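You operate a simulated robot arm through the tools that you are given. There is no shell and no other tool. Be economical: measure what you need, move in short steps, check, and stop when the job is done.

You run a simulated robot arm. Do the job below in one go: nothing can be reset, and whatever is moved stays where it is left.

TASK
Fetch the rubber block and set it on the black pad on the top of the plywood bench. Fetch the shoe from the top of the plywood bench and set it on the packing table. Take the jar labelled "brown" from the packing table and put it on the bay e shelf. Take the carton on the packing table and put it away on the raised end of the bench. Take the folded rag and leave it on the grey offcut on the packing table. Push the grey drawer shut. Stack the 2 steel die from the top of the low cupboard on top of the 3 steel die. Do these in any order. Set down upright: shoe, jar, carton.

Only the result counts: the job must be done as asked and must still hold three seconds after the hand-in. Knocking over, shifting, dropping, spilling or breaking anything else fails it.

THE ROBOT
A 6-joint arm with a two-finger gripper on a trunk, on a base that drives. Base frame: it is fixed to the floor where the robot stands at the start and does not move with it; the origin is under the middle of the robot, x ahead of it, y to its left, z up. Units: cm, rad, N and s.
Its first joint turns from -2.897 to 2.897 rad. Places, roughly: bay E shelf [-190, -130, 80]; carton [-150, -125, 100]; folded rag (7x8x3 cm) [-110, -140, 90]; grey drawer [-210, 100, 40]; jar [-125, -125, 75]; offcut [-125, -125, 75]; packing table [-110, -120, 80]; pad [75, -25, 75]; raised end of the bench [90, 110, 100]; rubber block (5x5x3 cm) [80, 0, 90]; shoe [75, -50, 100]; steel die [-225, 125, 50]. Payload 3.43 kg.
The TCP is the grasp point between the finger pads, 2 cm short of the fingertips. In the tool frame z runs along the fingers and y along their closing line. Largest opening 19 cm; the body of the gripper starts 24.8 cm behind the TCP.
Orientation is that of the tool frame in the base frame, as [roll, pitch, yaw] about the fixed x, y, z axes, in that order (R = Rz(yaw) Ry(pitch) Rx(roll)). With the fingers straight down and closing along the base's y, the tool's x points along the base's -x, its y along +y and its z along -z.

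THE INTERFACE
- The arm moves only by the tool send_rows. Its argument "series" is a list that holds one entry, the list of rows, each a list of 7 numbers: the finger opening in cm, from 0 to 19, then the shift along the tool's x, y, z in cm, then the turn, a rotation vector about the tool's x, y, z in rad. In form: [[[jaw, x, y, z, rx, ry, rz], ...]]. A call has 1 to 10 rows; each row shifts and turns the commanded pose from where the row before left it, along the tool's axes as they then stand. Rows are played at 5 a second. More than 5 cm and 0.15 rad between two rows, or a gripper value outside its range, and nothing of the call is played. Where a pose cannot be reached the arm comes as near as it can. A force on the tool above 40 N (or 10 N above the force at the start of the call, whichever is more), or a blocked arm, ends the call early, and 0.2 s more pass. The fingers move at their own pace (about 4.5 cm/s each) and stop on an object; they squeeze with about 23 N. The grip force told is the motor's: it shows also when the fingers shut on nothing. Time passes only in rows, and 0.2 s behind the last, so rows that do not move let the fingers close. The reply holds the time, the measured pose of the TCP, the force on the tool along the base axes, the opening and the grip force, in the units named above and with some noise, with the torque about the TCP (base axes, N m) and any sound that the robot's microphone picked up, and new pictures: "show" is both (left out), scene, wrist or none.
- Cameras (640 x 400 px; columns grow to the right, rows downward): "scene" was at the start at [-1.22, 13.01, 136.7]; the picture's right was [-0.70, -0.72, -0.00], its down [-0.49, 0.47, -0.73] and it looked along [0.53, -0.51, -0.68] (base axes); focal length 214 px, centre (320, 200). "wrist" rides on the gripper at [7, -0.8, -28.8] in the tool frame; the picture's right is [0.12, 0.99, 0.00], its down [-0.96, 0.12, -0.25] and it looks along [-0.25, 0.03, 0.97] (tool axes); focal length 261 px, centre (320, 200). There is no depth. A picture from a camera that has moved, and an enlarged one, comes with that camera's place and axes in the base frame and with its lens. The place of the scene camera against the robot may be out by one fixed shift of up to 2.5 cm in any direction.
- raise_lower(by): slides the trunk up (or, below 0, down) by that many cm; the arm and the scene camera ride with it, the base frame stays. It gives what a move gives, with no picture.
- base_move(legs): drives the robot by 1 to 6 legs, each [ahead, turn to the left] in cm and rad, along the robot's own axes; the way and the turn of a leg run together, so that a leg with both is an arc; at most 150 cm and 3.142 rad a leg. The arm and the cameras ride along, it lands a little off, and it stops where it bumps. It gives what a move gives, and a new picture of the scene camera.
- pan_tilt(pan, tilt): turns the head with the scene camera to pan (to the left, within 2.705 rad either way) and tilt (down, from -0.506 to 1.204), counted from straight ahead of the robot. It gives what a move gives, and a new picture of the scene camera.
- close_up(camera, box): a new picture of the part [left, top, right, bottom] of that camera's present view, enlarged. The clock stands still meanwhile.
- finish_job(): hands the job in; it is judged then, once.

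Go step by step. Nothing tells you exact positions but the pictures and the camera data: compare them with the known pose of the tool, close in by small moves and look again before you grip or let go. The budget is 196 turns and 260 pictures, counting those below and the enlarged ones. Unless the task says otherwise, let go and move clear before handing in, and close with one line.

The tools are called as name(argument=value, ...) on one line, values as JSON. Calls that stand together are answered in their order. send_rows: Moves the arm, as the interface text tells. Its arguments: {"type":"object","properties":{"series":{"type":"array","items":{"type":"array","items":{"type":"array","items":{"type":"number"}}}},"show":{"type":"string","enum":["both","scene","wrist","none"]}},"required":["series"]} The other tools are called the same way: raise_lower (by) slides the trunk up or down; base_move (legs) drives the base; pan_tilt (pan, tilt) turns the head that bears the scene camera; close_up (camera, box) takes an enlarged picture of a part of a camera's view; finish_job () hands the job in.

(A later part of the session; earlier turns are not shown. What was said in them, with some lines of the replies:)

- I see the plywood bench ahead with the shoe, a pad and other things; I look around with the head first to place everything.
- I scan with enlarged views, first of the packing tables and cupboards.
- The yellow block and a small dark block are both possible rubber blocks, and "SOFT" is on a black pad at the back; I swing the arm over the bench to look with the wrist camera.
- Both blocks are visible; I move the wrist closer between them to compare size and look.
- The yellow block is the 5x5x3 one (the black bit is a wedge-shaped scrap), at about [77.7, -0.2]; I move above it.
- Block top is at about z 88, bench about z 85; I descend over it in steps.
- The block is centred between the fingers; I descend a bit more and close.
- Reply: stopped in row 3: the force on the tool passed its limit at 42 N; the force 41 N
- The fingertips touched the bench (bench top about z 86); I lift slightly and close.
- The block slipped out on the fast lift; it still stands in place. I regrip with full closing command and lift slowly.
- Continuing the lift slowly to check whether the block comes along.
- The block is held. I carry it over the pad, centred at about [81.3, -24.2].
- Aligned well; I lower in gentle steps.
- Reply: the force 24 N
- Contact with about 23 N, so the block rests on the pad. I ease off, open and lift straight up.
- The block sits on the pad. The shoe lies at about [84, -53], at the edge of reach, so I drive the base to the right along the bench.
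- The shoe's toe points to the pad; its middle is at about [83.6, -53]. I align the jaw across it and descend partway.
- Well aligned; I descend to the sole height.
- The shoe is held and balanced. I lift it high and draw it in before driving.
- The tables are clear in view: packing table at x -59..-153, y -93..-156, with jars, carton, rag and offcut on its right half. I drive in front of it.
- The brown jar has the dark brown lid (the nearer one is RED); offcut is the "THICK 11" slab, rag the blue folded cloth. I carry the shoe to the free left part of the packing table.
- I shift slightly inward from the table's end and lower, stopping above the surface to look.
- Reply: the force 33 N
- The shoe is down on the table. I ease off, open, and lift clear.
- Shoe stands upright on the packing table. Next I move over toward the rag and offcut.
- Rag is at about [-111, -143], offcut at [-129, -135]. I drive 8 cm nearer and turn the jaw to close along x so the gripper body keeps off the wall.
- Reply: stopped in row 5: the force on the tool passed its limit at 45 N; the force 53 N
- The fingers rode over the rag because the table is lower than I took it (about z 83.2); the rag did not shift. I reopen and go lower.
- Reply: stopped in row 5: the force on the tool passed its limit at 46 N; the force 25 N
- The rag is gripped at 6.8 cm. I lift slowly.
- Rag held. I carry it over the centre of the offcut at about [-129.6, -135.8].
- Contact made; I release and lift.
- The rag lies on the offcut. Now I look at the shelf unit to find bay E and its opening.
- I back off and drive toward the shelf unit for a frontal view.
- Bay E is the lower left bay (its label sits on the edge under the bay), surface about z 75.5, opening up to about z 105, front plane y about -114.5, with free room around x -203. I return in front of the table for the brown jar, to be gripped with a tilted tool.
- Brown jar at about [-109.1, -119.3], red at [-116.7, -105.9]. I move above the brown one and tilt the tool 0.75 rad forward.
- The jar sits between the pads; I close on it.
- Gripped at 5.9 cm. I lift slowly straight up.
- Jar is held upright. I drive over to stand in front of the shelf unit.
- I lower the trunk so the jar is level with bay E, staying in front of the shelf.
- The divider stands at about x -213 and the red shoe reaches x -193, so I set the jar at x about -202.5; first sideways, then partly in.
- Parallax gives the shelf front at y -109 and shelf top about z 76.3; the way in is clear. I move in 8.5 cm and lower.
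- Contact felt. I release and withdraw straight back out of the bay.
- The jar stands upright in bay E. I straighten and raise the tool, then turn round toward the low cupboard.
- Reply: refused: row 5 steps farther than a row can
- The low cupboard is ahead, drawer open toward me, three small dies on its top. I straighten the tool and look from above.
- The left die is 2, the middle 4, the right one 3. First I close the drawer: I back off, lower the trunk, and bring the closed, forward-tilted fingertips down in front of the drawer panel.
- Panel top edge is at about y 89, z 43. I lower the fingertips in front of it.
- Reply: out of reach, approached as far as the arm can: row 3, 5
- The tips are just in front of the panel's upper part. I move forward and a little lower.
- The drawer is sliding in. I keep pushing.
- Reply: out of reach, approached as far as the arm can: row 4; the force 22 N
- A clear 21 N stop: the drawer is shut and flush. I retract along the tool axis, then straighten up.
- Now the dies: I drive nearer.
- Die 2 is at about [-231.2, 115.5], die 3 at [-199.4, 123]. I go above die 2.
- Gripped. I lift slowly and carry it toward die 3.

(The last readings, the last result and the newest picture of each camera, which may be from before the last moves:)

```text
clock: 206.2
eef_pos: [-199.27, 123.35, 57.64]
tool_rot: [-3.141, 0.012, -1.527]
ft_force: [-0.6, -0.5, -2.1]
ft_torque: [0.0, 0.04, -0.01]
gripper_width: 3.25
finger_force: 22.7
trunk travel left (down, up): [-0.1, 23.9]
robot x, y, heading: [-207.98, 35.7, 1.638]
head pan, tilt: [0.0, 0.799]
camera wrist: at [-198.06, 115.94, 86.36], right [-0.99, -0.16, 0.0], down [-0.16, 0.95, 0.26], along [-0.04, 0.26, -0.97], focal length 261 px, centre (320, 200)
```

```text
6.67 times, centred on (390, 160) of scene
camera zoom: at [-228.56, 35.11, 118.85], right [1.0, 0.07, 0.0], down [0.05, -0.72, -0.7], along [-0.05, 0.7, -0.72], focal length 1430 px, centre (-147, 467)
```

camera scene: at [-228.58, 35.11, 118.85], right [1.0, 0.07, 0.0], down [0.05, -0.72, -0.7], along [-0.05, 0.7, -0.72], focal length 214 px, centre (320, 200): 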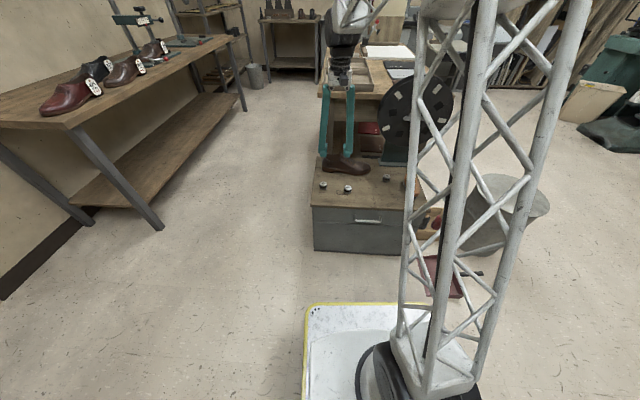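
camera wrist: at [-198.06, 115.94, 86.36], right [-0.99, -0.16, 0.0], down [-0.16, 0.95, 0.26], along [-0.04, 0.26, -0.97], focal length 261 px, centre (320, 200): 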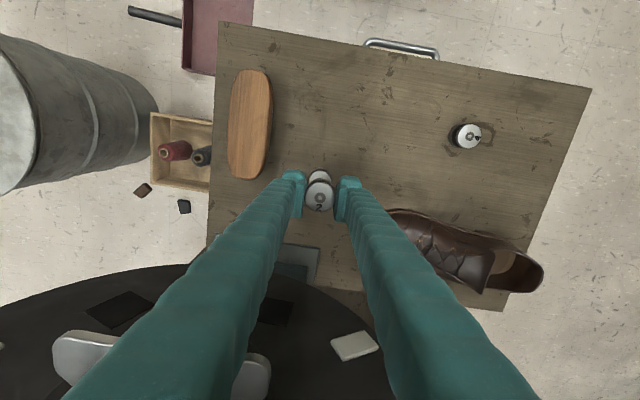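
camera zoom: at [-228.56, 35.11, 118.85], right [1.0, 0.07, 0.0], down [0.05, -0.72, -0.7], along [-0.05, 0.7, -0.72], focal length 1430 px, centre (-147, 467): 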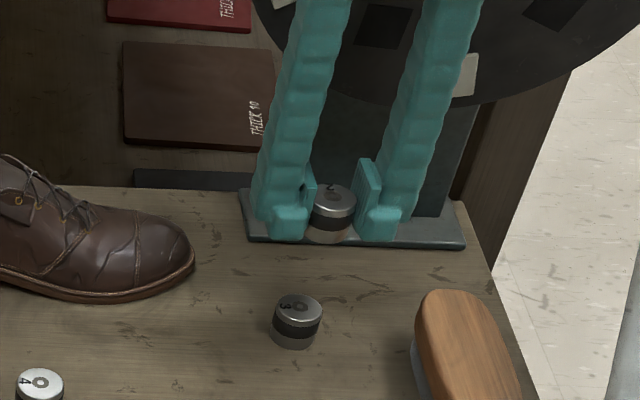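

Alignment is within 2–3 mm; I correct y by 0.25 cm and lower most of the way.

send_rows(series=[[[2, -0.25, 0, 1, 0, 0, 0], [2, 0, 0, 2, 0, 0, 0], [2, 0, 0, 2, 0, 0, 0], [2, 0, 0, 1.2, 0, 0, 0], [2, 0, 0, 0, 0, 0, 0]]], show="none")

close_up(camera="wrist", box=[260, 150, 380, 240])

close_up(camera="scene", box=[350, 140, 430, 200])

```text
clock: 207.4
eef_pos: [-199.25, 123.56, 51.7]
tool_rot: [-3.139, 0.012, -1.524]
ft_force: [-0.6, 0.3, -2.5]
ft_torque: [0.01, 0.04, 0.0]
gripper_width: 3.27
finger_force: 22.6
trunk travel left (down, up): [-0.1, 23.9]
robot x, y, heading: [-207.05, 35.45, 1.644]
head pan, tilt: [0.0, 0.799]
```

```text
4.44 times, centred on (320, 195) of wrist
camera zoom: at [-197.96, 116.18, 80.35], right [-0.99, -0.16, 0.0], down [-0.16, 0.95, 0.26], along [-0.04, 0.26, -0.97], focal length 1158 px, centre (320, 222)
```

zoom: 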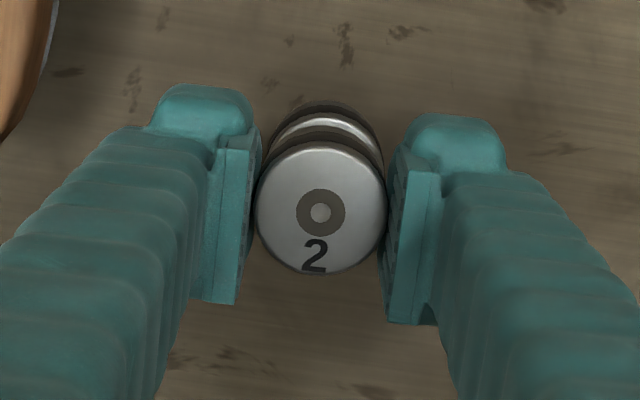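

```text
6.67 times, centred on (390, 170) of scene
camera zoom: at [-228.56, 35.11, 118.85], right [1.0, 0.07, 0.0], down [0.05, -0.72, -0.7], along [-0.05, 0.7, -0.72], focal length 1430 px, centre (-147, 400)
```

zoom: 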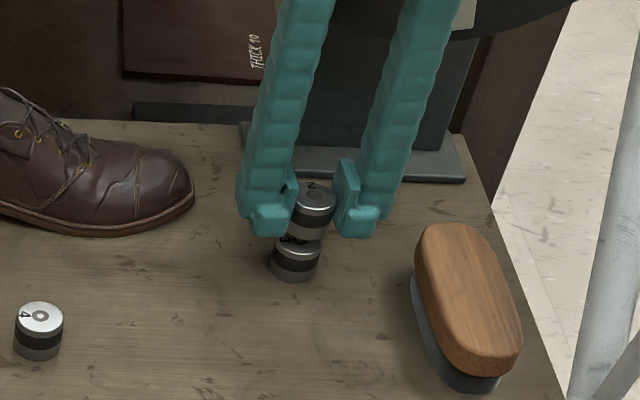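

send_rows(series=[[[2, 0, 0, 0.5, 0, 0, 0], [2, 0, 0, 0.4, 0, 0, 0], [2, 0, 0, 0.3, 0, 0, 0], [2, 0, 0, 0, 0, 0, 0]]], show="none")

close_up(camera="wrist", box=[260, 150, 380, 240])

close_up(camera="scene", box=[360, 150, 420, 200])

```text
clock: 208.4
eef_pos: [-199.06, 123.49, 50.3]
tool_rot: [-3.141, 0.012, -1.527]
ft_force: [1.0, -3.1, 9.3]
ft_torque: [-0.11, 0.01, 0.01]
gripper_width: 3.28
finger_force: 22.9
trunk travel left (down, up): [-0.1, 23.9]
robot x, y, heading: [-207.57, 35.43, 1.641]
head pan, tilt: [0.0, 0.799]
```

```text
4.44 times, centred on (320, 195) of wrist
camera zoom: at [-197.9, 116.17, 79.04], right [-0.99, -0.16, 0.0], down [-0.16, 0.95, 0.26], along [-0.04, 0.26, -0.97], focal length 1158 px, centre (320, 222)
```

zoom: 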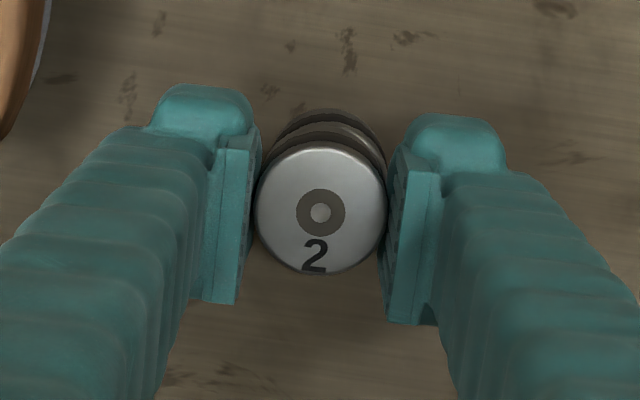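

```text
8.00 times, centred on (390, 175) of scene
camera zoom: at [-228.57, 35.08, 118.87], right [1.0, 0.07, 0.0], down [0.05, -0.71, -0.7], along [-0.05, 0.7, -0.72], focal length 1716 px, centre (-240, 400)
```

zoom: 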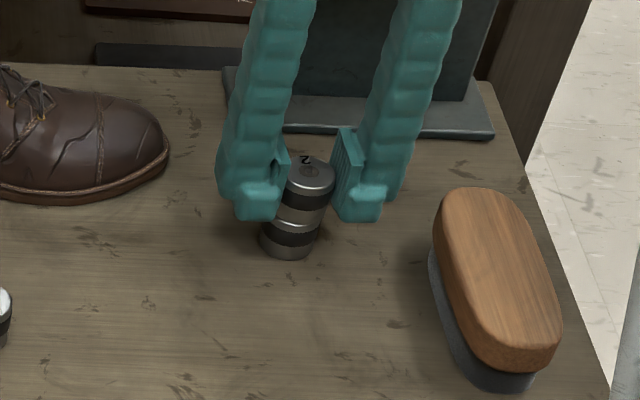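

Die 2 rests on die 3 (9 N contact) and is aligned. I open gently and lift straight up.

send_rows(series=[[[3.2, 0, 0, -0.05, 0, 0, 0], [3.6, 0, 0, 0, 0, 0, 0], [4.2, 0, 0, 0, 0, 0, 0], [5.2, 0, 0, 0, 0, 0, 0], [6, 0, 0, 0, 0, 0, 0], [6, 0, 0, -1.5, 0, 0, 0], [6, 0, 0, -3, 0, 0, 0], [6, 0, 0, -4, 0, 0, 0], [6, 0, 0, -4, 0, 0, 0], [6, 0, 0, -4, 0, 0, 0]]], show="wrist")

close_up(camera="scene", box=[360, 150, 420, 200])

```text
clock: 210.7
eef_pos: [-199.21, 123.28, 66.85]
tool_rot: [3.142, 0.012, -1.525]
ft_force: [0.3, 0.8, -0.4]
ft_torque: [-0.08, 0.03, -0.02]
gripper_width: 5.99
finger_force: 0.1
trunk travel left (down, up): [-0.1, 23.9]
robot x, y, heading: [-207.48, 35.86, 1.643]
head pan, tilt: [0.0, 0.799]
camera wrist: at [-198.03, 115.9, 95.58], right [-0.99, -0.16, 0.0], down [-0.16, 0.95, 0.26], along [-0.04, 0.26, -0.97], focal length 261 px, centre (320, 200)
```

wrist: 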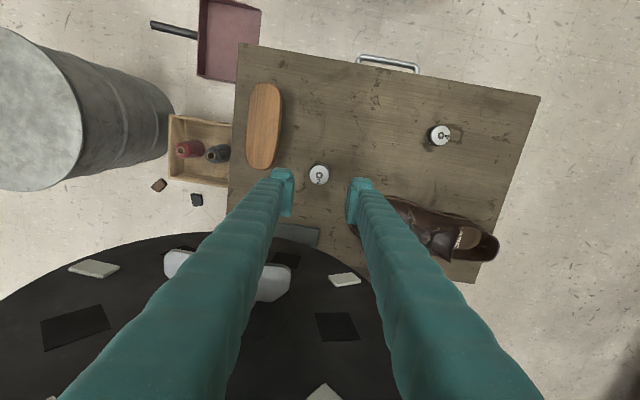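

```text
8.00 times, centred on (390, 175) of scene
camera zoom: at [-228.56, 35.14, 118.85], right [1.0, 0.07, 0.0], down [0.05, -0.72, -0.7], along [-0.05, 0.7, -0.72], focal length 1716 px, centre (-240, 400)
```

zoom: 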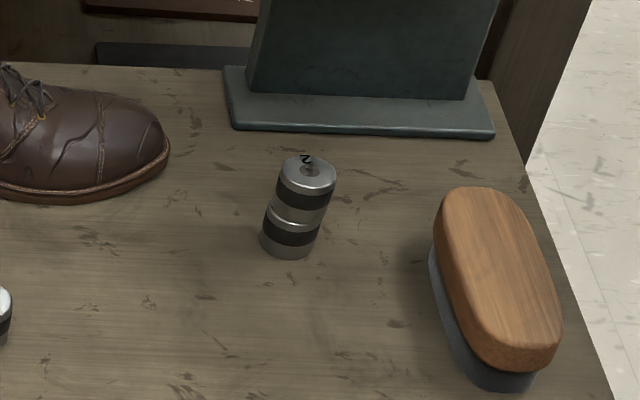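

The two dies are neatly stacked. I raise up and drive back to the packing table for the carton.

raise_lower(by=17.4)

send_rows(series=[[[8, 2, 0, -4, 0, 0, 0], [8, 2, 0, -4, 0, 0, 0], [8, 2, 0, -4, 0, 0, 0], [8, 2, 0, -4, 0, 0, 0], [8, 2, 0, -4, 0, 0, 0], [8, 2, 0, -3, 0, 0, 0]]], show="none")

base_move(legs=[[-36, 0], [0, -1.6], [64, 0], [0, -1.6], [36, 0]])

send_rows(series=[[[8, 0, 0, 0, 0, 0, 0]]], show="wrist")

```text
clock: 212.6
eef_pos: [-199.25, 123.26, 84.38]
tool_rot: [3.141, 0.01, -1.526]
ft_force: [0.3, 0.0, -0.6]
ft_torque: [0.01, 0.0, 0.0]
gripper_width: 5.99
finger_force: 0.1
trunk travel left (down, up): [-17.5, 6.5]
robot x, y, heading: [-207.56, 35.53, 1.641]
head pan, tilt: [0.0, 0.799]
```

```text
clock: 214.0
eef_pos: [-198.74, 110.98, 106.99]
tool_rot: [3.141, 0.013, -1.524]
ft_force: [-0.1, -0.1, 0.1]
ft_torque: [-0.18, 0.0, -0.03]
gripper_width: 7.99
finger_force: 0.2
trunk travel left (down, up): [-17.5, 6.5]
robot x, y, heading: [-207.52, 35.33, 1.64]
head pan, tilt: [0.0, 0.799]
```

```text
clock: 229.5
eef_pos: [-154.27, -107.13, 106.92]
tool_rot: [-3.14, 0.013, 1.553]
ft_force: [1.4, -0.7, 0.3]
ft_torque: [-0.01, 0.02, 0.01]
gripper_width: 7.99
finger_force: 0.0
trunk travel left (down, up): [-17.5, 6.5]
robot x, y, heading: [-140.69, -32.2, -1.566]
head pan, tilt: [0.0, 0.799]
camera scene: at [-122.39, -35.28, 136.25], right [-1.0, -0.01, 0.0], down [-0.01, 0.72, -0.7], along [0.01, -0.7, -0.72], focal length 214 px, centre (320, 200)
```

scene: 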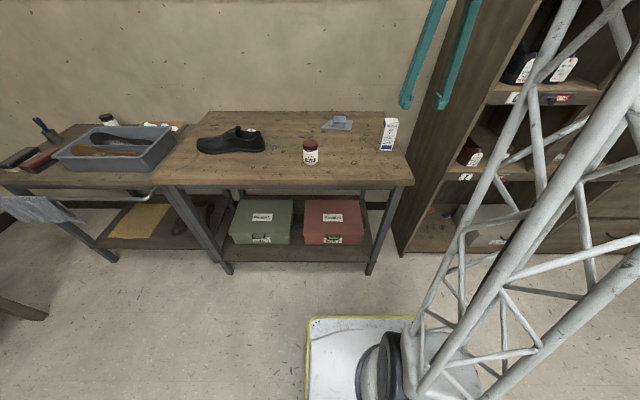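

```text
clock: 229.9
eef_pos: [-154.37, -107.19, 106.86]
tool_rot: [-3.14, 0.013, 1.554]
ft_force: [0.0, 0.5, 0.1]
ft_torque: [-0.01, -0.01, -0.01]
gripper_width: 7.99
finger_force: 0.1
trunk travel left (down, up): [-17.5, 6.5]
robot x, y, heading: [-141.45, -32.36, -1.562]
head pan, tilt: [0.0, 0.799]
camera wrist: at [-154.97, -99.78, 135.66], right [0.99, 0.1, 0.0], down [0.1, -0.96, 0.26], along [0.02, -0.26, -0.97], focal length 261 px, centre (320, 200)
```

wrist: 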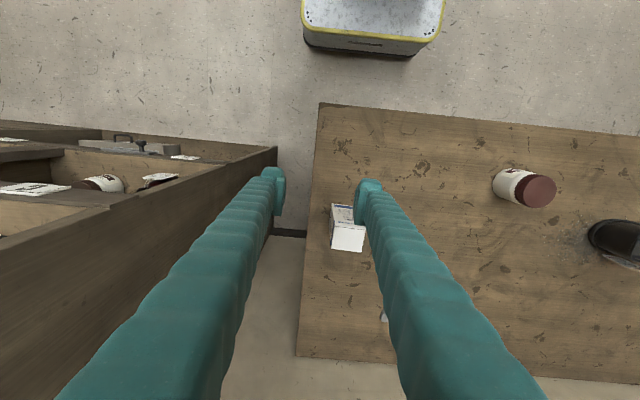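

The carton stands at about [-149.1, -116.7], about 11.7 cm tall. I move above it.

send_rows(series=[[[10, -3.1, 1.9, 0, 0, 0, 0], [10, -3.1, 1.8, 0, 0, 0, 0], [10, -3.1, 1.8, 1, 0, 0, 0], [10, 0, 0, 4, 0, 0, 0], [10, 0, 0, 2, 0, 0, 0], [10, 0, 0, 0, 0, 0, 0]]], show="wrist")

close_up(camera="scene", box=[330, 70, 450, 170])

```text
clock: 231.3
eef_pos: [-148.99, -116.55, 100.14]
tool_rot: [-3.141, 0.012, 1.555]
ft_force: [-0.7, -0.4, 1.6]
ft_torque: [0.0, 0.0, 0.03]
gripper_width: 9.99
finger_force: 0.0
trunk travel left (down, up): [-17.5, 6.5]
robot x, y, heading: [-141.26, -32.53, -1.562]
head pan, tilt: [0.0, 0.799]
camera wrist: at [-149.67, -109.14, 128.76], right [0.99, 0.1, 0.0], down [0.1, -0.96, 0.26], along [0.02, -0.26, -0.97], focal length 261 px, centre (320, 200)
```

wrist: 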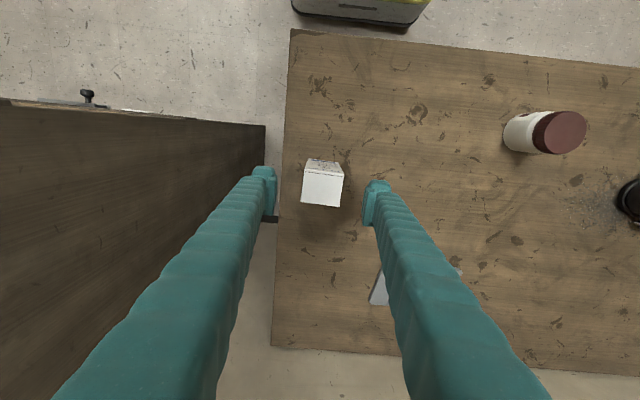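

```text
4.00 times, centred on (390, 120) of scene
camera zoom: at [-122.39, -35.29, 136.25], right [-1.0, -0.01, 0.0], down [-0.01, 0.72, -0.7], along [0.01, -0.7, -0.72], focal length 858 px, centre (40, 520)
```

zoom: 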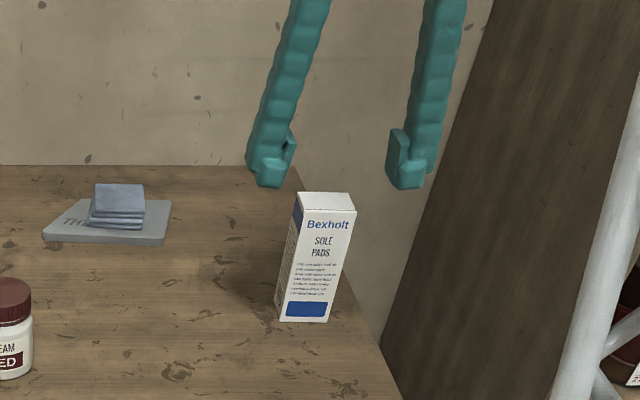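

send_rows(series=[[[10, 0, 0.1, 4, 0, 0, 0], [10, 0, 0, 4, 0, 0, 0], [10, 0, 0, 2.2, 0, 0, 0], [10, 0, 0, 0, 0, 0, 0]]], show="wrist")

send_rows(series=[[[8, 0, 0, 0, 0, 0, 0], [6, 0, 0, 0, 0, 0, 0], [4, 0, 0, 0, 0, 0, 0], [3, 0, 0, 0, 0, 0, 0], [3, 0, 0, 0, 0, 0, 0], [3, 0, 0, 0, 0, 0, 0]]], show="wrist")

```text
clock: 232.3
eef_pos: [-148.89, -116.85, 89.72]
tool_rot: [-3.141, 0.012, 1.555]
ft_force: [-0.2, -0.2, -0.9]
ft_torque: [0.02, 0.04, 0.02]
gripper_width: 9.99
finger_force: 0.1
trunk travel left (down, up): [-17.5, 6.5]
robot x, y, heading: [-141.2, -32.43, -1.563]
head pan, tilt: [0.0, 0.799]
camera wrist: at [-149.48, -109.43, 118.49], right [0.99, 0.1, 0.0], down [0.1, -0.96, 0.26], along [0.02, -0.26, -0.97], focal length 261 px, centre (320, 200)
```

wrist: 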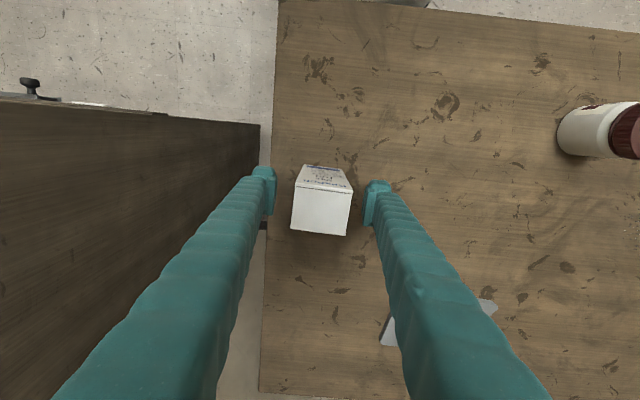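

```text
clock: 233.7
eef_pos: [-148.82, -116.72, 89.78]
tool_rot: [-3.139, 0.014, 1.555]
ft_force: [0.1, 0.3, 0.0]
ft_torque: [0.0, -0.03, -0.04]
gripper_width: 5.1
finger_force: 22.7
trunk travel left (down, up): [-17.5, 6.5]
robot x, y, heading: [-140.85, -32.67, -1.561]
head pan, tilt: [0.0, 0.799]
camera wrist: at [-149.48, -109.43, 118.52], right [0.99, 0.1, 0.0], down [0.1, -0.96, 0.26], along [0.02, -0.26, -0.97], focal length 261 px, centre (320, 200)
```

wrist: 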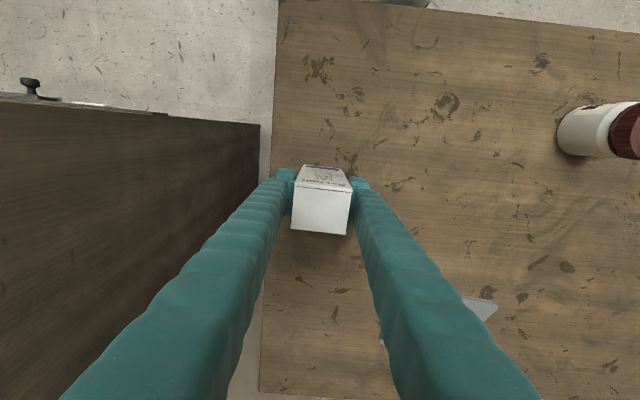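

Carton gripped at 5.1 cm. I lift it slowly.

send_rows(series=[[[3, 0, 0, -0.4, 0, 0, 0], [3, 0, 0, -0.6, 0, 0, 0], [3, 0, 0, -1, 0, 0, 0], [3, 0, 0, -2, 0, 0, 0], [3, 0, 0, -2.5, 0, 0, 0], [3, 0, 0, -3, 0, 0, 0], [3, 0, 0, -3, 0, 0, 0], [3, 0, 0, -3, 0, 0, 0], [3, 0, 0, -3, 0, 0, 0], [3, 0, 0, -1.5, 0, 0, 0]]], show="wrist")

raise_lower(by=6.4)

```text
clock: 235.9
eef_pos: [-148.77, -116.51, 109.7]
tool_rot: [-3.14, 0.013, 1.556]
ft_force: [0.4, -1.0, -0.1]
ft_torque: [0.04, 0.02, 0.0]
gripper_width: 5.09
finger_force: 22.9
trunk travel left (down, up): [-17.5, 6.5]
robot x, y, heading: [-141.54, -32.38, -1.56]
head pan, tilt: [0.0, 0.799]
camera wrist: at [-149.42, -109.25, 138.45], right [0.99, 0.1, 0.0], down [0.1, -0.96, 0.26], along [0.02, -0.26, -0.97], focal length 261 px, centre (320, 200)
```

wrist: 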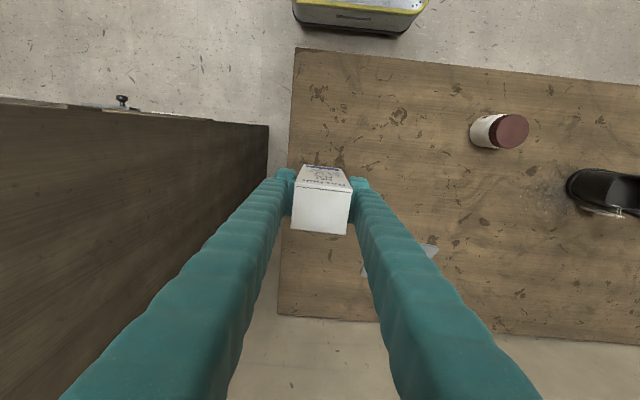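

```text
clock: 236.9
eef_pos: [-148.85, -116.63, 116.05]
tool_rot: [-3.14, 0.013, 1.555]
ft_force: [0.3, -0.8, -1.1]
ft_torque: [-0.01, 0.01, 0.01]
gripper_width: 5.12
finger_force: 23.1
trunk travel left (down, up): [-23.9, 0.1]
robot x, y, heading: [-141.36, -32.38, -1.561]
head pan, tilt: [0.0, 0.799]
```

Carton held. I drive round to the raised left end of the bench, keeping the arm clear.

base_move(legs=[[-30, 0], [0, 1.56], [98, 0], [0, 1.57], [68, 0], [0, -1.57]])

pan_tilt(pan=0.35, tilt=0.5)

close_up(camera="scene", box=[200, 80, 440, 260])

```text
clock: 258.9
eef_pos: [41.85, 52.37, 116.12]
tool_rot: [-3.141, 0.011, 3.087]
ft_force: [-0.6, 0.2, -0.3]
ft_torque: [-0.02, 0.02, -0.02]
gripper_width: 5.1
finger_force: 23.2
trunk travel left (down, up): [-23.9, 0.1]
robot x, y, heading: [-42.16, 63.52, -0.029]
head pan, tilt: [0.0, 0.799]
camera scene: at [-40.51, 82.2, 142.65], right [-0.03, -1.0, 0.0], down [-0.72, 0.02, -0.7], along [0.7, -0.02, -0.72], focal length 214 px, centre (320, 200)
```

scene: 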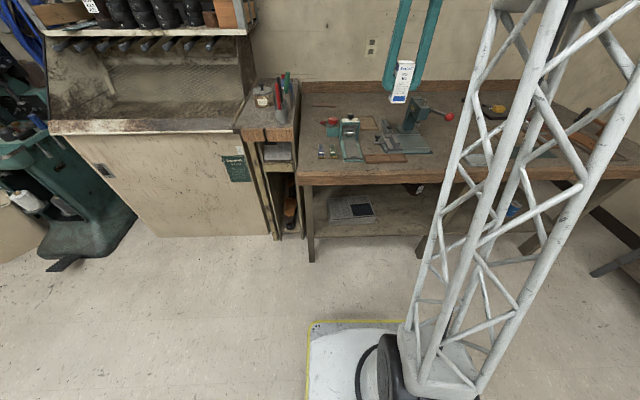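

```text
clock: 259.7
eef_pos: [41.88, 52.46, 116.05]
tool_rot: [-3.139, 0.011, 3.086]
ft_force: [0.1, 0.1, -0.1]
ft_torque: [-0.04, -0.03, -0.02]
gripper_width: 5.11
finger_force: 22.7
trunk travel left (down, up): [-23.9, 0.1]
robot x, y, heading: [-41.95, 63.8, -0.028]
head pan, tilt: [0.351, 0.499]
camera scene: at [-39.94, 85.29, 145.24], right [0.31, -0.95, 0.0], down [-0.46, -0.15, -0.88], along [0.83, 0.28, -0.48], focal length 214 px, centre (320, 200)
```

scene: 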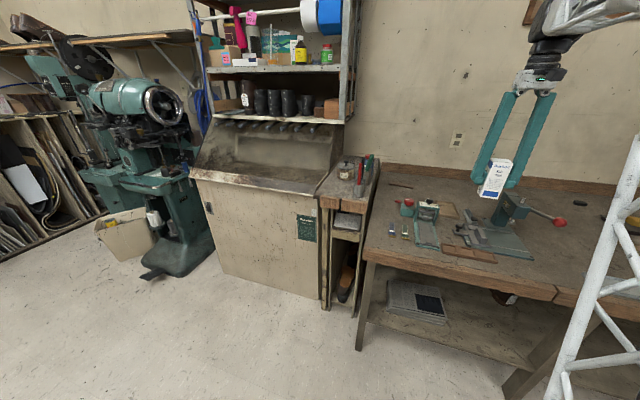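

```text
2.22 times, centred on (320, 170) of scene
camera zoom: at [-39.94, 85.29, 145.24], right [0.31, -0.95, 0.0], down [-0.46, -0.15, -0.88], along [0.83, 0.28, -0.48], focal length 477 px, centre (320, 267)
```

zoom: 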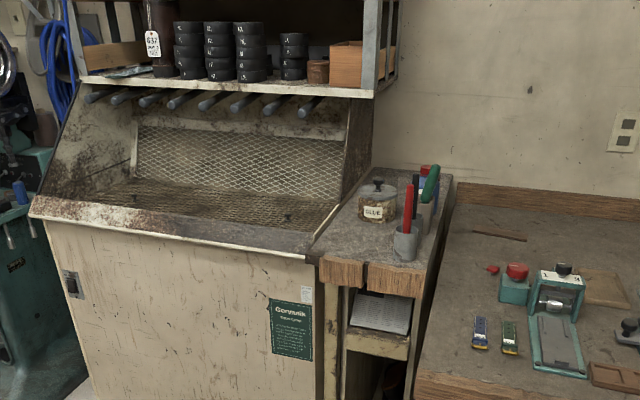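

The raised end is a narrow top at about z 92.5 with glue jar, pots and bottle; its front left part looks free. I drive closer to look with the wrist camera.

base_move(legs=[[27, 0], [0, 0.33]])

pan_tilt(pan=0.2, tilt=0.65)

close_up(camera="scene", box=[200, 100, 440, 280])

send_rows(series=[[[3, 0, 0, 0, 0, 0, 0]]], show="wrist")

```text
clock: 262.7
eef_pos: [68.72, 78.67, 116.05]
tool_rot: [-3.141, 0.012, -2.875]
ft_force: [-0.1, -1.2, -0.8]
ft_torque: [-0.04, 0.03, -0.01]
gripper_width: 5.11
finger_force: 23.2
trunk travel left (down, up): [-23.9, 0.1]
robot x, y, heading: [-14.28, 62.67, 0.294]
head pan, tilt: [0.351, 0.499]
camera scene: at [-19.76, 84.18, 145.25], right [0.6, -0.8, 0.0], down [-0.38, -0.29, -0.88], along [0.7, 0.53, -0.48], focal length 214 px, centre (320, 200)
```

scene: 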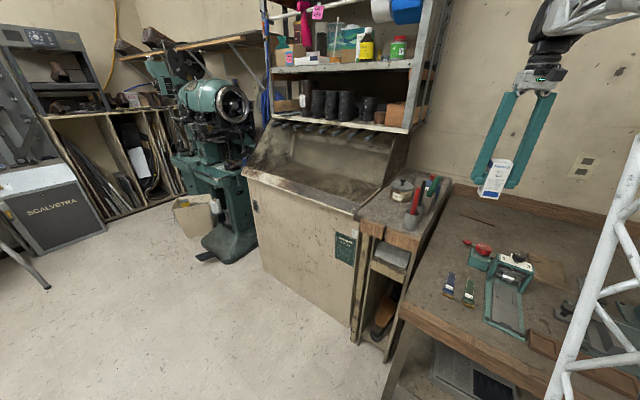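

```text
clock: 263.4
eef_pos: [68.66, 78.52, 116.09]
tool_rot: [-3.139, 0.012, -2.876]
ft_force: [0.8, -0.1, -0.6]
ft_torque: [0.0, -0.01, 0.03]
gripper_width: 5.09
finger_force: 22.9
trunk travel left (down, up): [-23.9, 0.1]
robot x, y, heading: [-14.59, 62.52, 0.288]
head pan, tilt: [0.201, 0.649]
camera scene: at [-19.39, 82.84, 143.92], right [0.47, -0.88, 0.0], down [-0.53, -0.29, -0.8], along [0.7, 0.38, -0.6], focal length 214 px, centre (320, 200)
```

scene: 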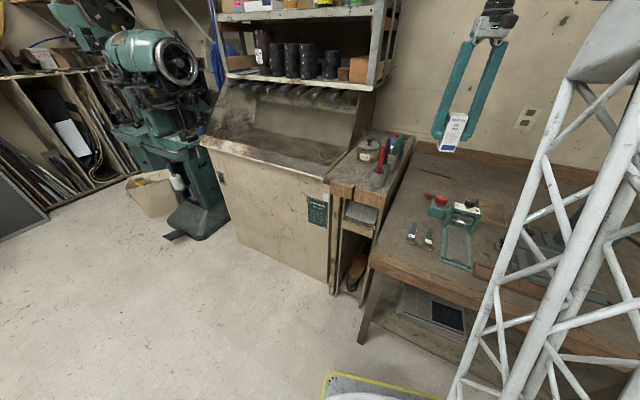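

```text
2.22 times, centred on (320, 190) of scene
camera zoom: at [-19.39, 82.84, 143.92], right [0.47, -0.88, 0.0], down [-0.53, -0.29, -0.8], along [0.7, 0.38, -0.6], focal length 477 px, centre (320, 222)
```

zoom: 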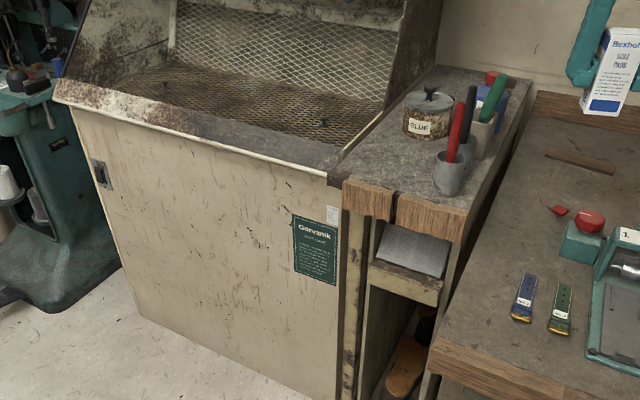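

```text
clock: 263.8
eef_pos: [68.67, 78.46, 116.08]
tool_rot: [-3.139, 0.013, -2.876]
ft_force: [0.3, 0.0, -0.6]
ft_torque: [-0.01, 0.05, 0.01]
gripper_width: 5.09
finger_force: 23.0
trunk travel left (down, up): [-23.9, 0.1]
robot x, y, heading: [-14.58, 62.63, 0.29]
head pan, tilt: [0.201, 0.649]
camera wrist: at [61.8, 75.75, 144.8], right [-0.38, 0.93, 0.0], down [0.89, 0.36, 0.26], along [0.24, 0.1, -0.97], focal length 261 px, centre (320, 200)
```

wrist: 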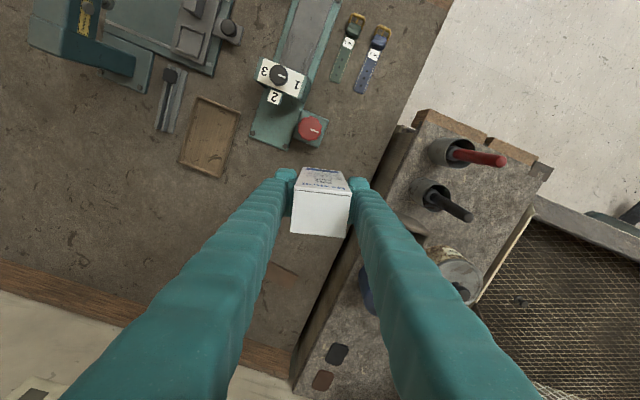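

Top surface spans y 92–122 from x 52 back; I set the carton in the free front-left part at about [61, 111], going round in front of the upright handles.

send_rows(series=[[[3, 2, 0.7, -0.5, 0, 0, 0], [3, 3.8, 1.4, 0, 0, 0, 0], [3, 3.8, 1.4, 0, 0, 0, 0], [3, 3.8, 1.4, 0, 0, 0, 0], [3, 3.8, 1.4, 0, 0, 0, 0], [3, 3.5, 1.3, 0, 0, 0, 0], [3, 1.9, 0.6, 0, 0, 0, 0]]], show="none")

send_rows(series=[[[3, -0.6, 2.2, 0, 0, 0, 0], [3, -1, 3.8, 0, 0, 0, 0], [3, -1, 3.8, 0, 0, 0, 0], [3, -1, 3.8, 0, 0, 0, 0], [3, -1, 3.8, 0, 0, 0, 0], [3, -1, 3.8, 0, 0, 0, 0], [3, -1, 3.8, 0, 0, 0, 0], [3, -1, 3.0, 0, 0, 0, 0], [3, -0.5, 1.9, 0, 0, 0, 0], [3, 0, 0, 0, 0, 0, 0]]], show="both")

close_up(camera="scene", box=[240, 80, 460, 250])

```text
clock: 265.4
eef_pos: [44.5, 80.55, 116.22]
tool_rot: [-3.139, 0.014, -2.875]
ft_force: [0.2, -0.4, -0.1]
ft_torque: [0.01, 0.05, -0.01]
gripper_width: 5.1
finger_force: 23.2
trunk travel left (down, up): [-23.9, 0.1]
robot x, y, heading: [-14.72, 62.6, 0.298]
head pan, tilt: [0.201, 0.649]
```

```text
clock: 267.6
eef_pos: [44.68, 111.61, 116.23]
tool_rot: [-3.14, 0.012, -2.876]
ft_force: [-0.2, -0.2, -1.8]
ft_torque: [-0.02, 0.01, 0.0]
gripper_width: 5.13
finger_force: 23.5
trunk travel left (down, up): [-23.9, 0.1]
robot x, y, heading: [-14.55, 62.75, 0.292]
head pan, tilt: [0.201, 0.649]
camera scene: at [-19.4, 82.86, 143.91], right [0.47, -0.88, 0.0], down [-0.53, -0.29, -0.8], along [0.7, 0.38, -0.6], focal length 214 px, centre (320, 200)
camera wrist: at [37.87, 108.74, 144.86], right [-0.38, 0.93, 0.0], down [0.89, 0.36, 0.26], along [0.24, 0.1, -0.97], focal length 261 px, centre (320, 200)
```

scene: 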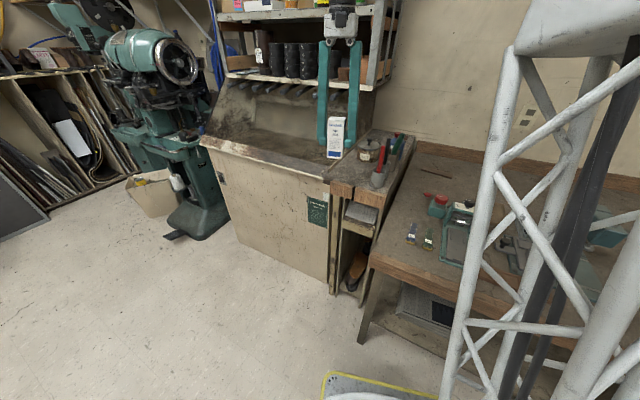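
wrist: 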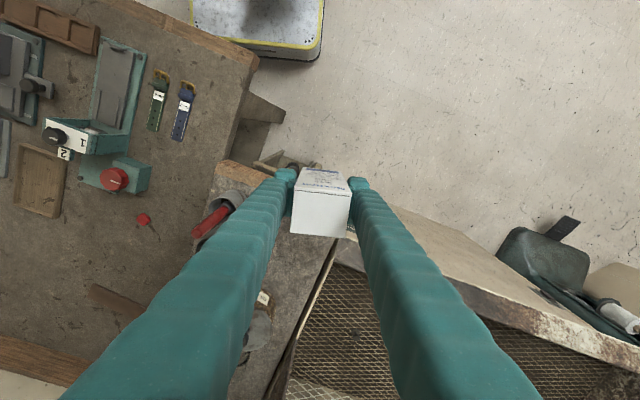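

```text
2.35 times, centred on (350, 165) of scene
camera zoom: at [-19.4, 82.86, 143.91], right [0.47, -0.88, 0.0], down [-0.53, -0.29, -0.8], along [0.7, 0.38, -0.6], focal length 505 px, centre (249, 282)
```

zoom: 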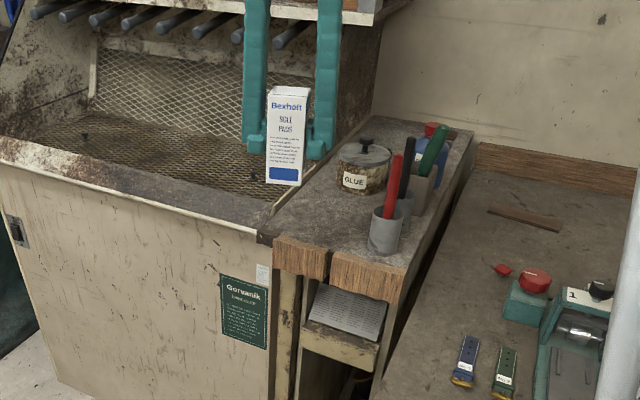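

send_rows(series=[[[3, -2, -0.8, 0, 0, 0, 0], [3, -3.2, -1.2, 0, 0, 0, 0], [3, -3.4, -1.2, 0, 0, 0, 0], [3, -3.4, -1.3, 0, 0, 0, 0], [3, -2.2, -0.9, 0, 0, 0, 0], [3, -1.1, -0.4, 0, 0, 0, 0], [3, 0, 0, 2, 0, 0, 0], [3, 0, 0, 3, 0, 0, 0], [3, 0, 0, 0, 0, 0, 0]]], show="wrist")

close_up(camera="scene", box=[280, 90, 440, 210])

```text
clock: 269.6
eef_pos: [60.89, 110.14, 111.65]
tool_rot: [-3.14, 0.011, -2.878]
ft_force: [-0.4, -0.1, -1.1]
ft_torque: [0.0, 0.05, -0.03]
gripper_width: 5.1
finger_force: 22.8
trunk travel left (down, up): [-23.9, 0.1]
robot x, y, heading: [-14.21, 62.39, 0.289]
head pan, tilt: [0.201, 0.649]
camera wrist: at [54.08, 107.38, 140.25], right [-0.38, 0.93, 0.0], down [0.89, 0.36, 0.26], along [0.24, 0.1, -0.97], focal length 261 px, centre (320, 200)
```

wrist: 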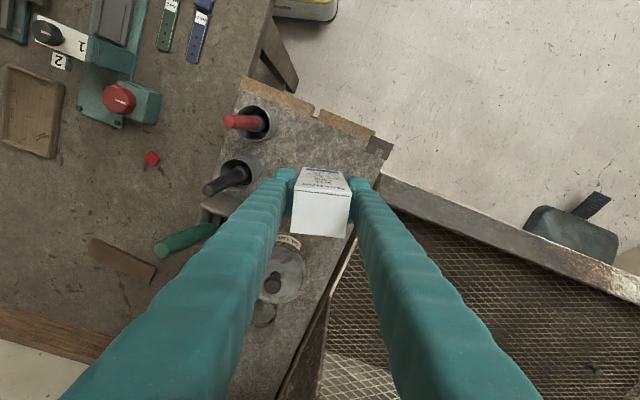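

```text
3.33 times, centred on (360, 150) of scene
camera zoom: at [-19.39, 82.86, 143.91], right [0.47, -0.88, 0.0], down [-0.53, -0.29, -0.8], along [0.7, 0.38, -0.6], focal length 715 px, centre (187, 367)
```

zoom: 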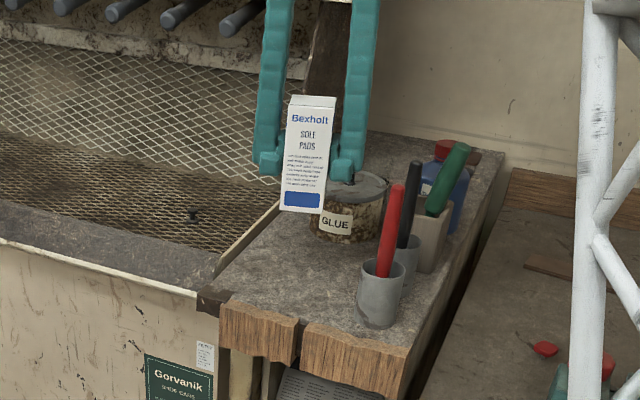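

The spot is clear. I lower most of the way.

send_rows(series=[[[3, -0.25, 0.9, 1, 0, 0, 0], [3, 0, 0, 2.5, 0, 0, 0], [3, 0, 0, 3, 0, 0, 0], [3, 0, 0, 2.5, 0, 0, 0], [3, 0, 0, 1, 0, 0, 0], [3, 0, 0, 0, 0, 0, 0]]], show="wrist")

close_up(camera="scene", box=[280, 90, 440, 210])

```text
clock: 271.0
eef_pos: [61.1, 110.88, 101.42]
tool_rot: [-3.139, 0.013, -2.874]
ft_force: [-0.2, 0.1, -0.4]
ft_torque: [0.03, -0.02, 0.04]
gripper_width: 5.09
finger_force: 23.5
trunk travel left (down, up): [-23.9, 0.1]
robot x, y, heading: [-14.22, 62.33, 0.291]
head pan, tilt: [0.201, 0.649]
camera wrist: at [54.19, 108.19, 130.14], right [-0.38, 0.93, 0.0], down [0.89, 0.36, 0.26], along [0.24, 0.1, -0.97], focal length 261 px, centre (320, 200)
```

wrist: 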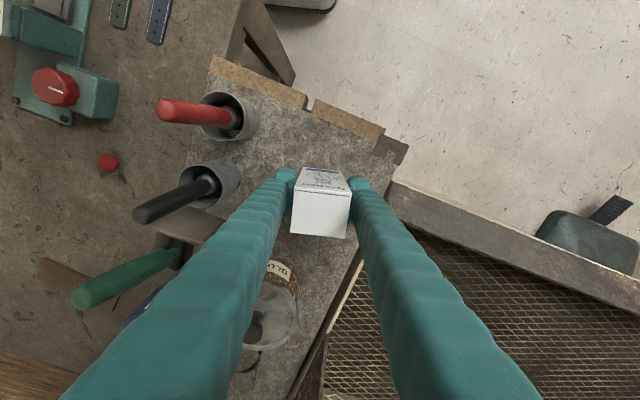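

```text
3.33 times, centred on (360, 150) of scene
camera zoom: at [-19.4, 82.86, 143.91], right [0.47, -0.88, 0.0], down [-0.53, -0.29, -0.8], along [0.7, 0.38, -0.6], focal length 715 px, centre (187, 367)
```

zoom: 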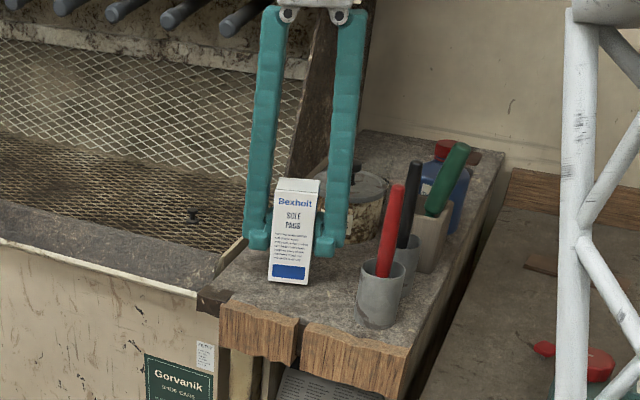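

send_rows(series=[[[3, 0, 0, 0.7, 0, 0, 0], [3, 0, 0, 0.5, 0, 0, 0], [3, 0, 0, 0.3, 0, 0, 0], [3, 0, 0, 0, 0, 0, 0]]], show="none")

send_rows(series=[[[3, 0, 0, 0.25, 0, 0, 0], [3, 0, 0, 0.25, 0, 0, 0], [3, 0, 0, 0, 0, 0, 0]]], show="none")

close_up(camera="scene", box=[300, 110, 420, 200])

```text
clock: 272.0
eef_pos: [61.08, 110.96, 100.05]
tool_rot: [-3.141, 0.013, -2.876]
ft_force: [1.7, -0.1, 21.1]
ft_torque: [0.06, -0.02, 0.03]
gripper_width: 5.1
finger_force: 22.0
trunk travel left (down, up): [-23.9, 0.1]
robot x, y, heading: [-14.37, 62.59, 0.295]
head pan, tilt: [0.201, 0.649]
```

```text
clock: 272.8
eef_pos: [61.13, 110.85, 99.6]
tool_rot: [-3.141, 0.013, -2.877]
ft_force: [-0.7, 1.1, 21.6]
ft_torque: [0.04, 0.01, -0.01]
gripper_width: 5.09
finger_force: 22.7
trunk travel left (down, up): [-23.9, 0.1]
robot x, y, heading: [-14.44, 62.71, 0.297]
head pan, tilt: [0.201, 0.649]
```

```text
4.44 times, centred on (360, 155) of scene
camera zoom: at [-19.47, 82.81, 143.92], right [0.47, -0.88, 0.0], down [-0.53, -0.29, -0.8], along [0.7, 0.38, -0.6], focal length 953 px, centre (142, 400)
```

zoom: 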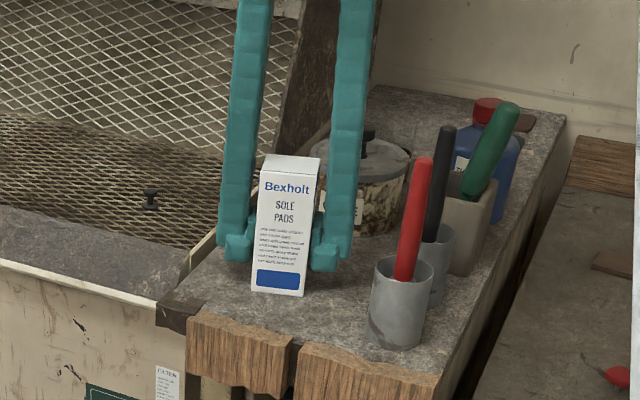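

It rests on the raised top with about 21 N. I ease, open and lift clear.

send_rows(series=[[[4, 0, 0, -0.3, 0, 0, 0], [5.5, 0, 0, 0, 0, 0, 0], [6.5, 0, 0, 0, 0, 0, 0], [7.5, 0, 0, 0, 0, 0, 0], [7.5, 0, 0, 0, 0, 0, 0], [7.5, 0, 0, -2, 0, 0, 0], [7.5, 0, 0, -4, 0, 0, 0], [7.5, 0, 0, -5, 0, 0, 0], [7.5, 0, 0, -5, 0, 0, 0], [7.5, 0, 0, -5, 0, 0, 0]]], show="both")

close_up(camera="scene", box=[300, 110, 420, 200])

```text
clock: 275.0
eef_pos: [60.42, 110.85, 121.11]
tool_rot: [-3.14, 0.012, -2.877]
ft_force: [1.2, -0.6, -0.4]
ft_torque: [-0.04, 0.06, 0.0]
gripper_width: 7.48
finger_force: 0.1
trunk travel left (down, up): [-23.9, 0.1]
robot x, y, heading: [-14.26, 62.06, 0.291]
head pan, tilt: [0.201, 0.649]
camera scene: at [-19.39, 82.85, 143.91], right [0.47, -0.88, 0.0], down [-0.53, -0.29, -0.8], along [0.7, 0.38, -0.6], focal length 214 px, centre (320, 200)
camera wrist: at [53.54, 108.16, 149.83], right [-0.38, 0.93, 0.0], down [0.89, 0.36, 0.26], along [0.24, 0.09, -0.97], focal length 261 px, centre (320, 200)
```

scene: 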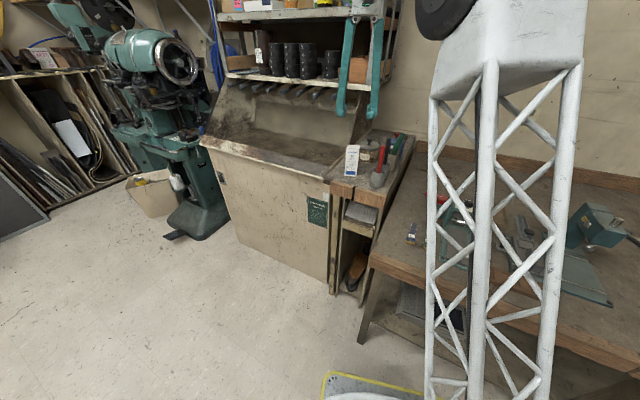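
wrist: 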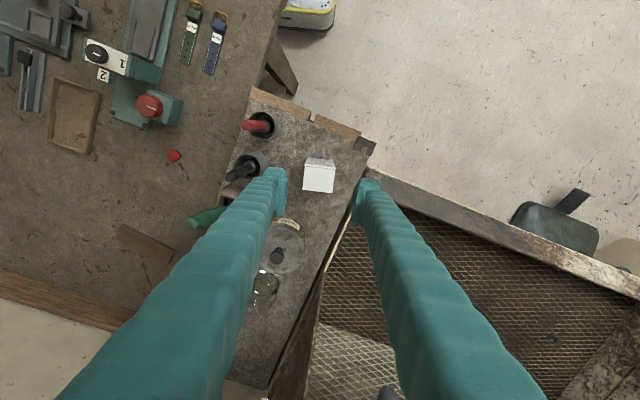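

```text
4.44 times, centred on (360, 155) of scene
camera zoom: at [-19.39, 82.85, 143.91], right [0.47, -0.88, 0.0], down [-0.53, -0.29, -0.8], along [0.7, 0.38, -0.6], focal length 953 px, centre (142, 400)
```

zoom: 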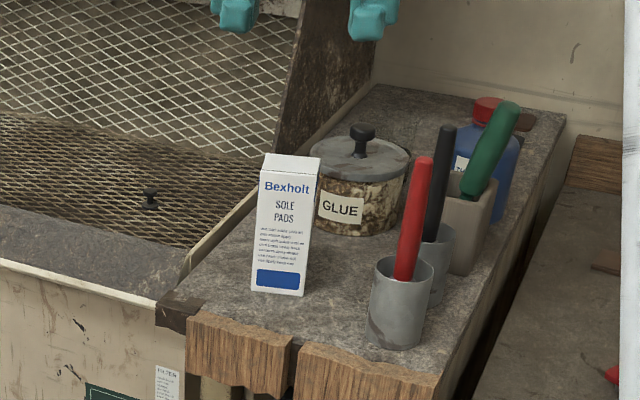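

The carton stands upright on the raised end, and every other job was checked as it was finished; the tool is clear, so I hand in.

finish_job()

```text
The job is handed in.
```

The job is handed in with all seven tasks done. The block, rag, drawer, dies, shoe, jar and carton were each checked in the camera pictures when finished.
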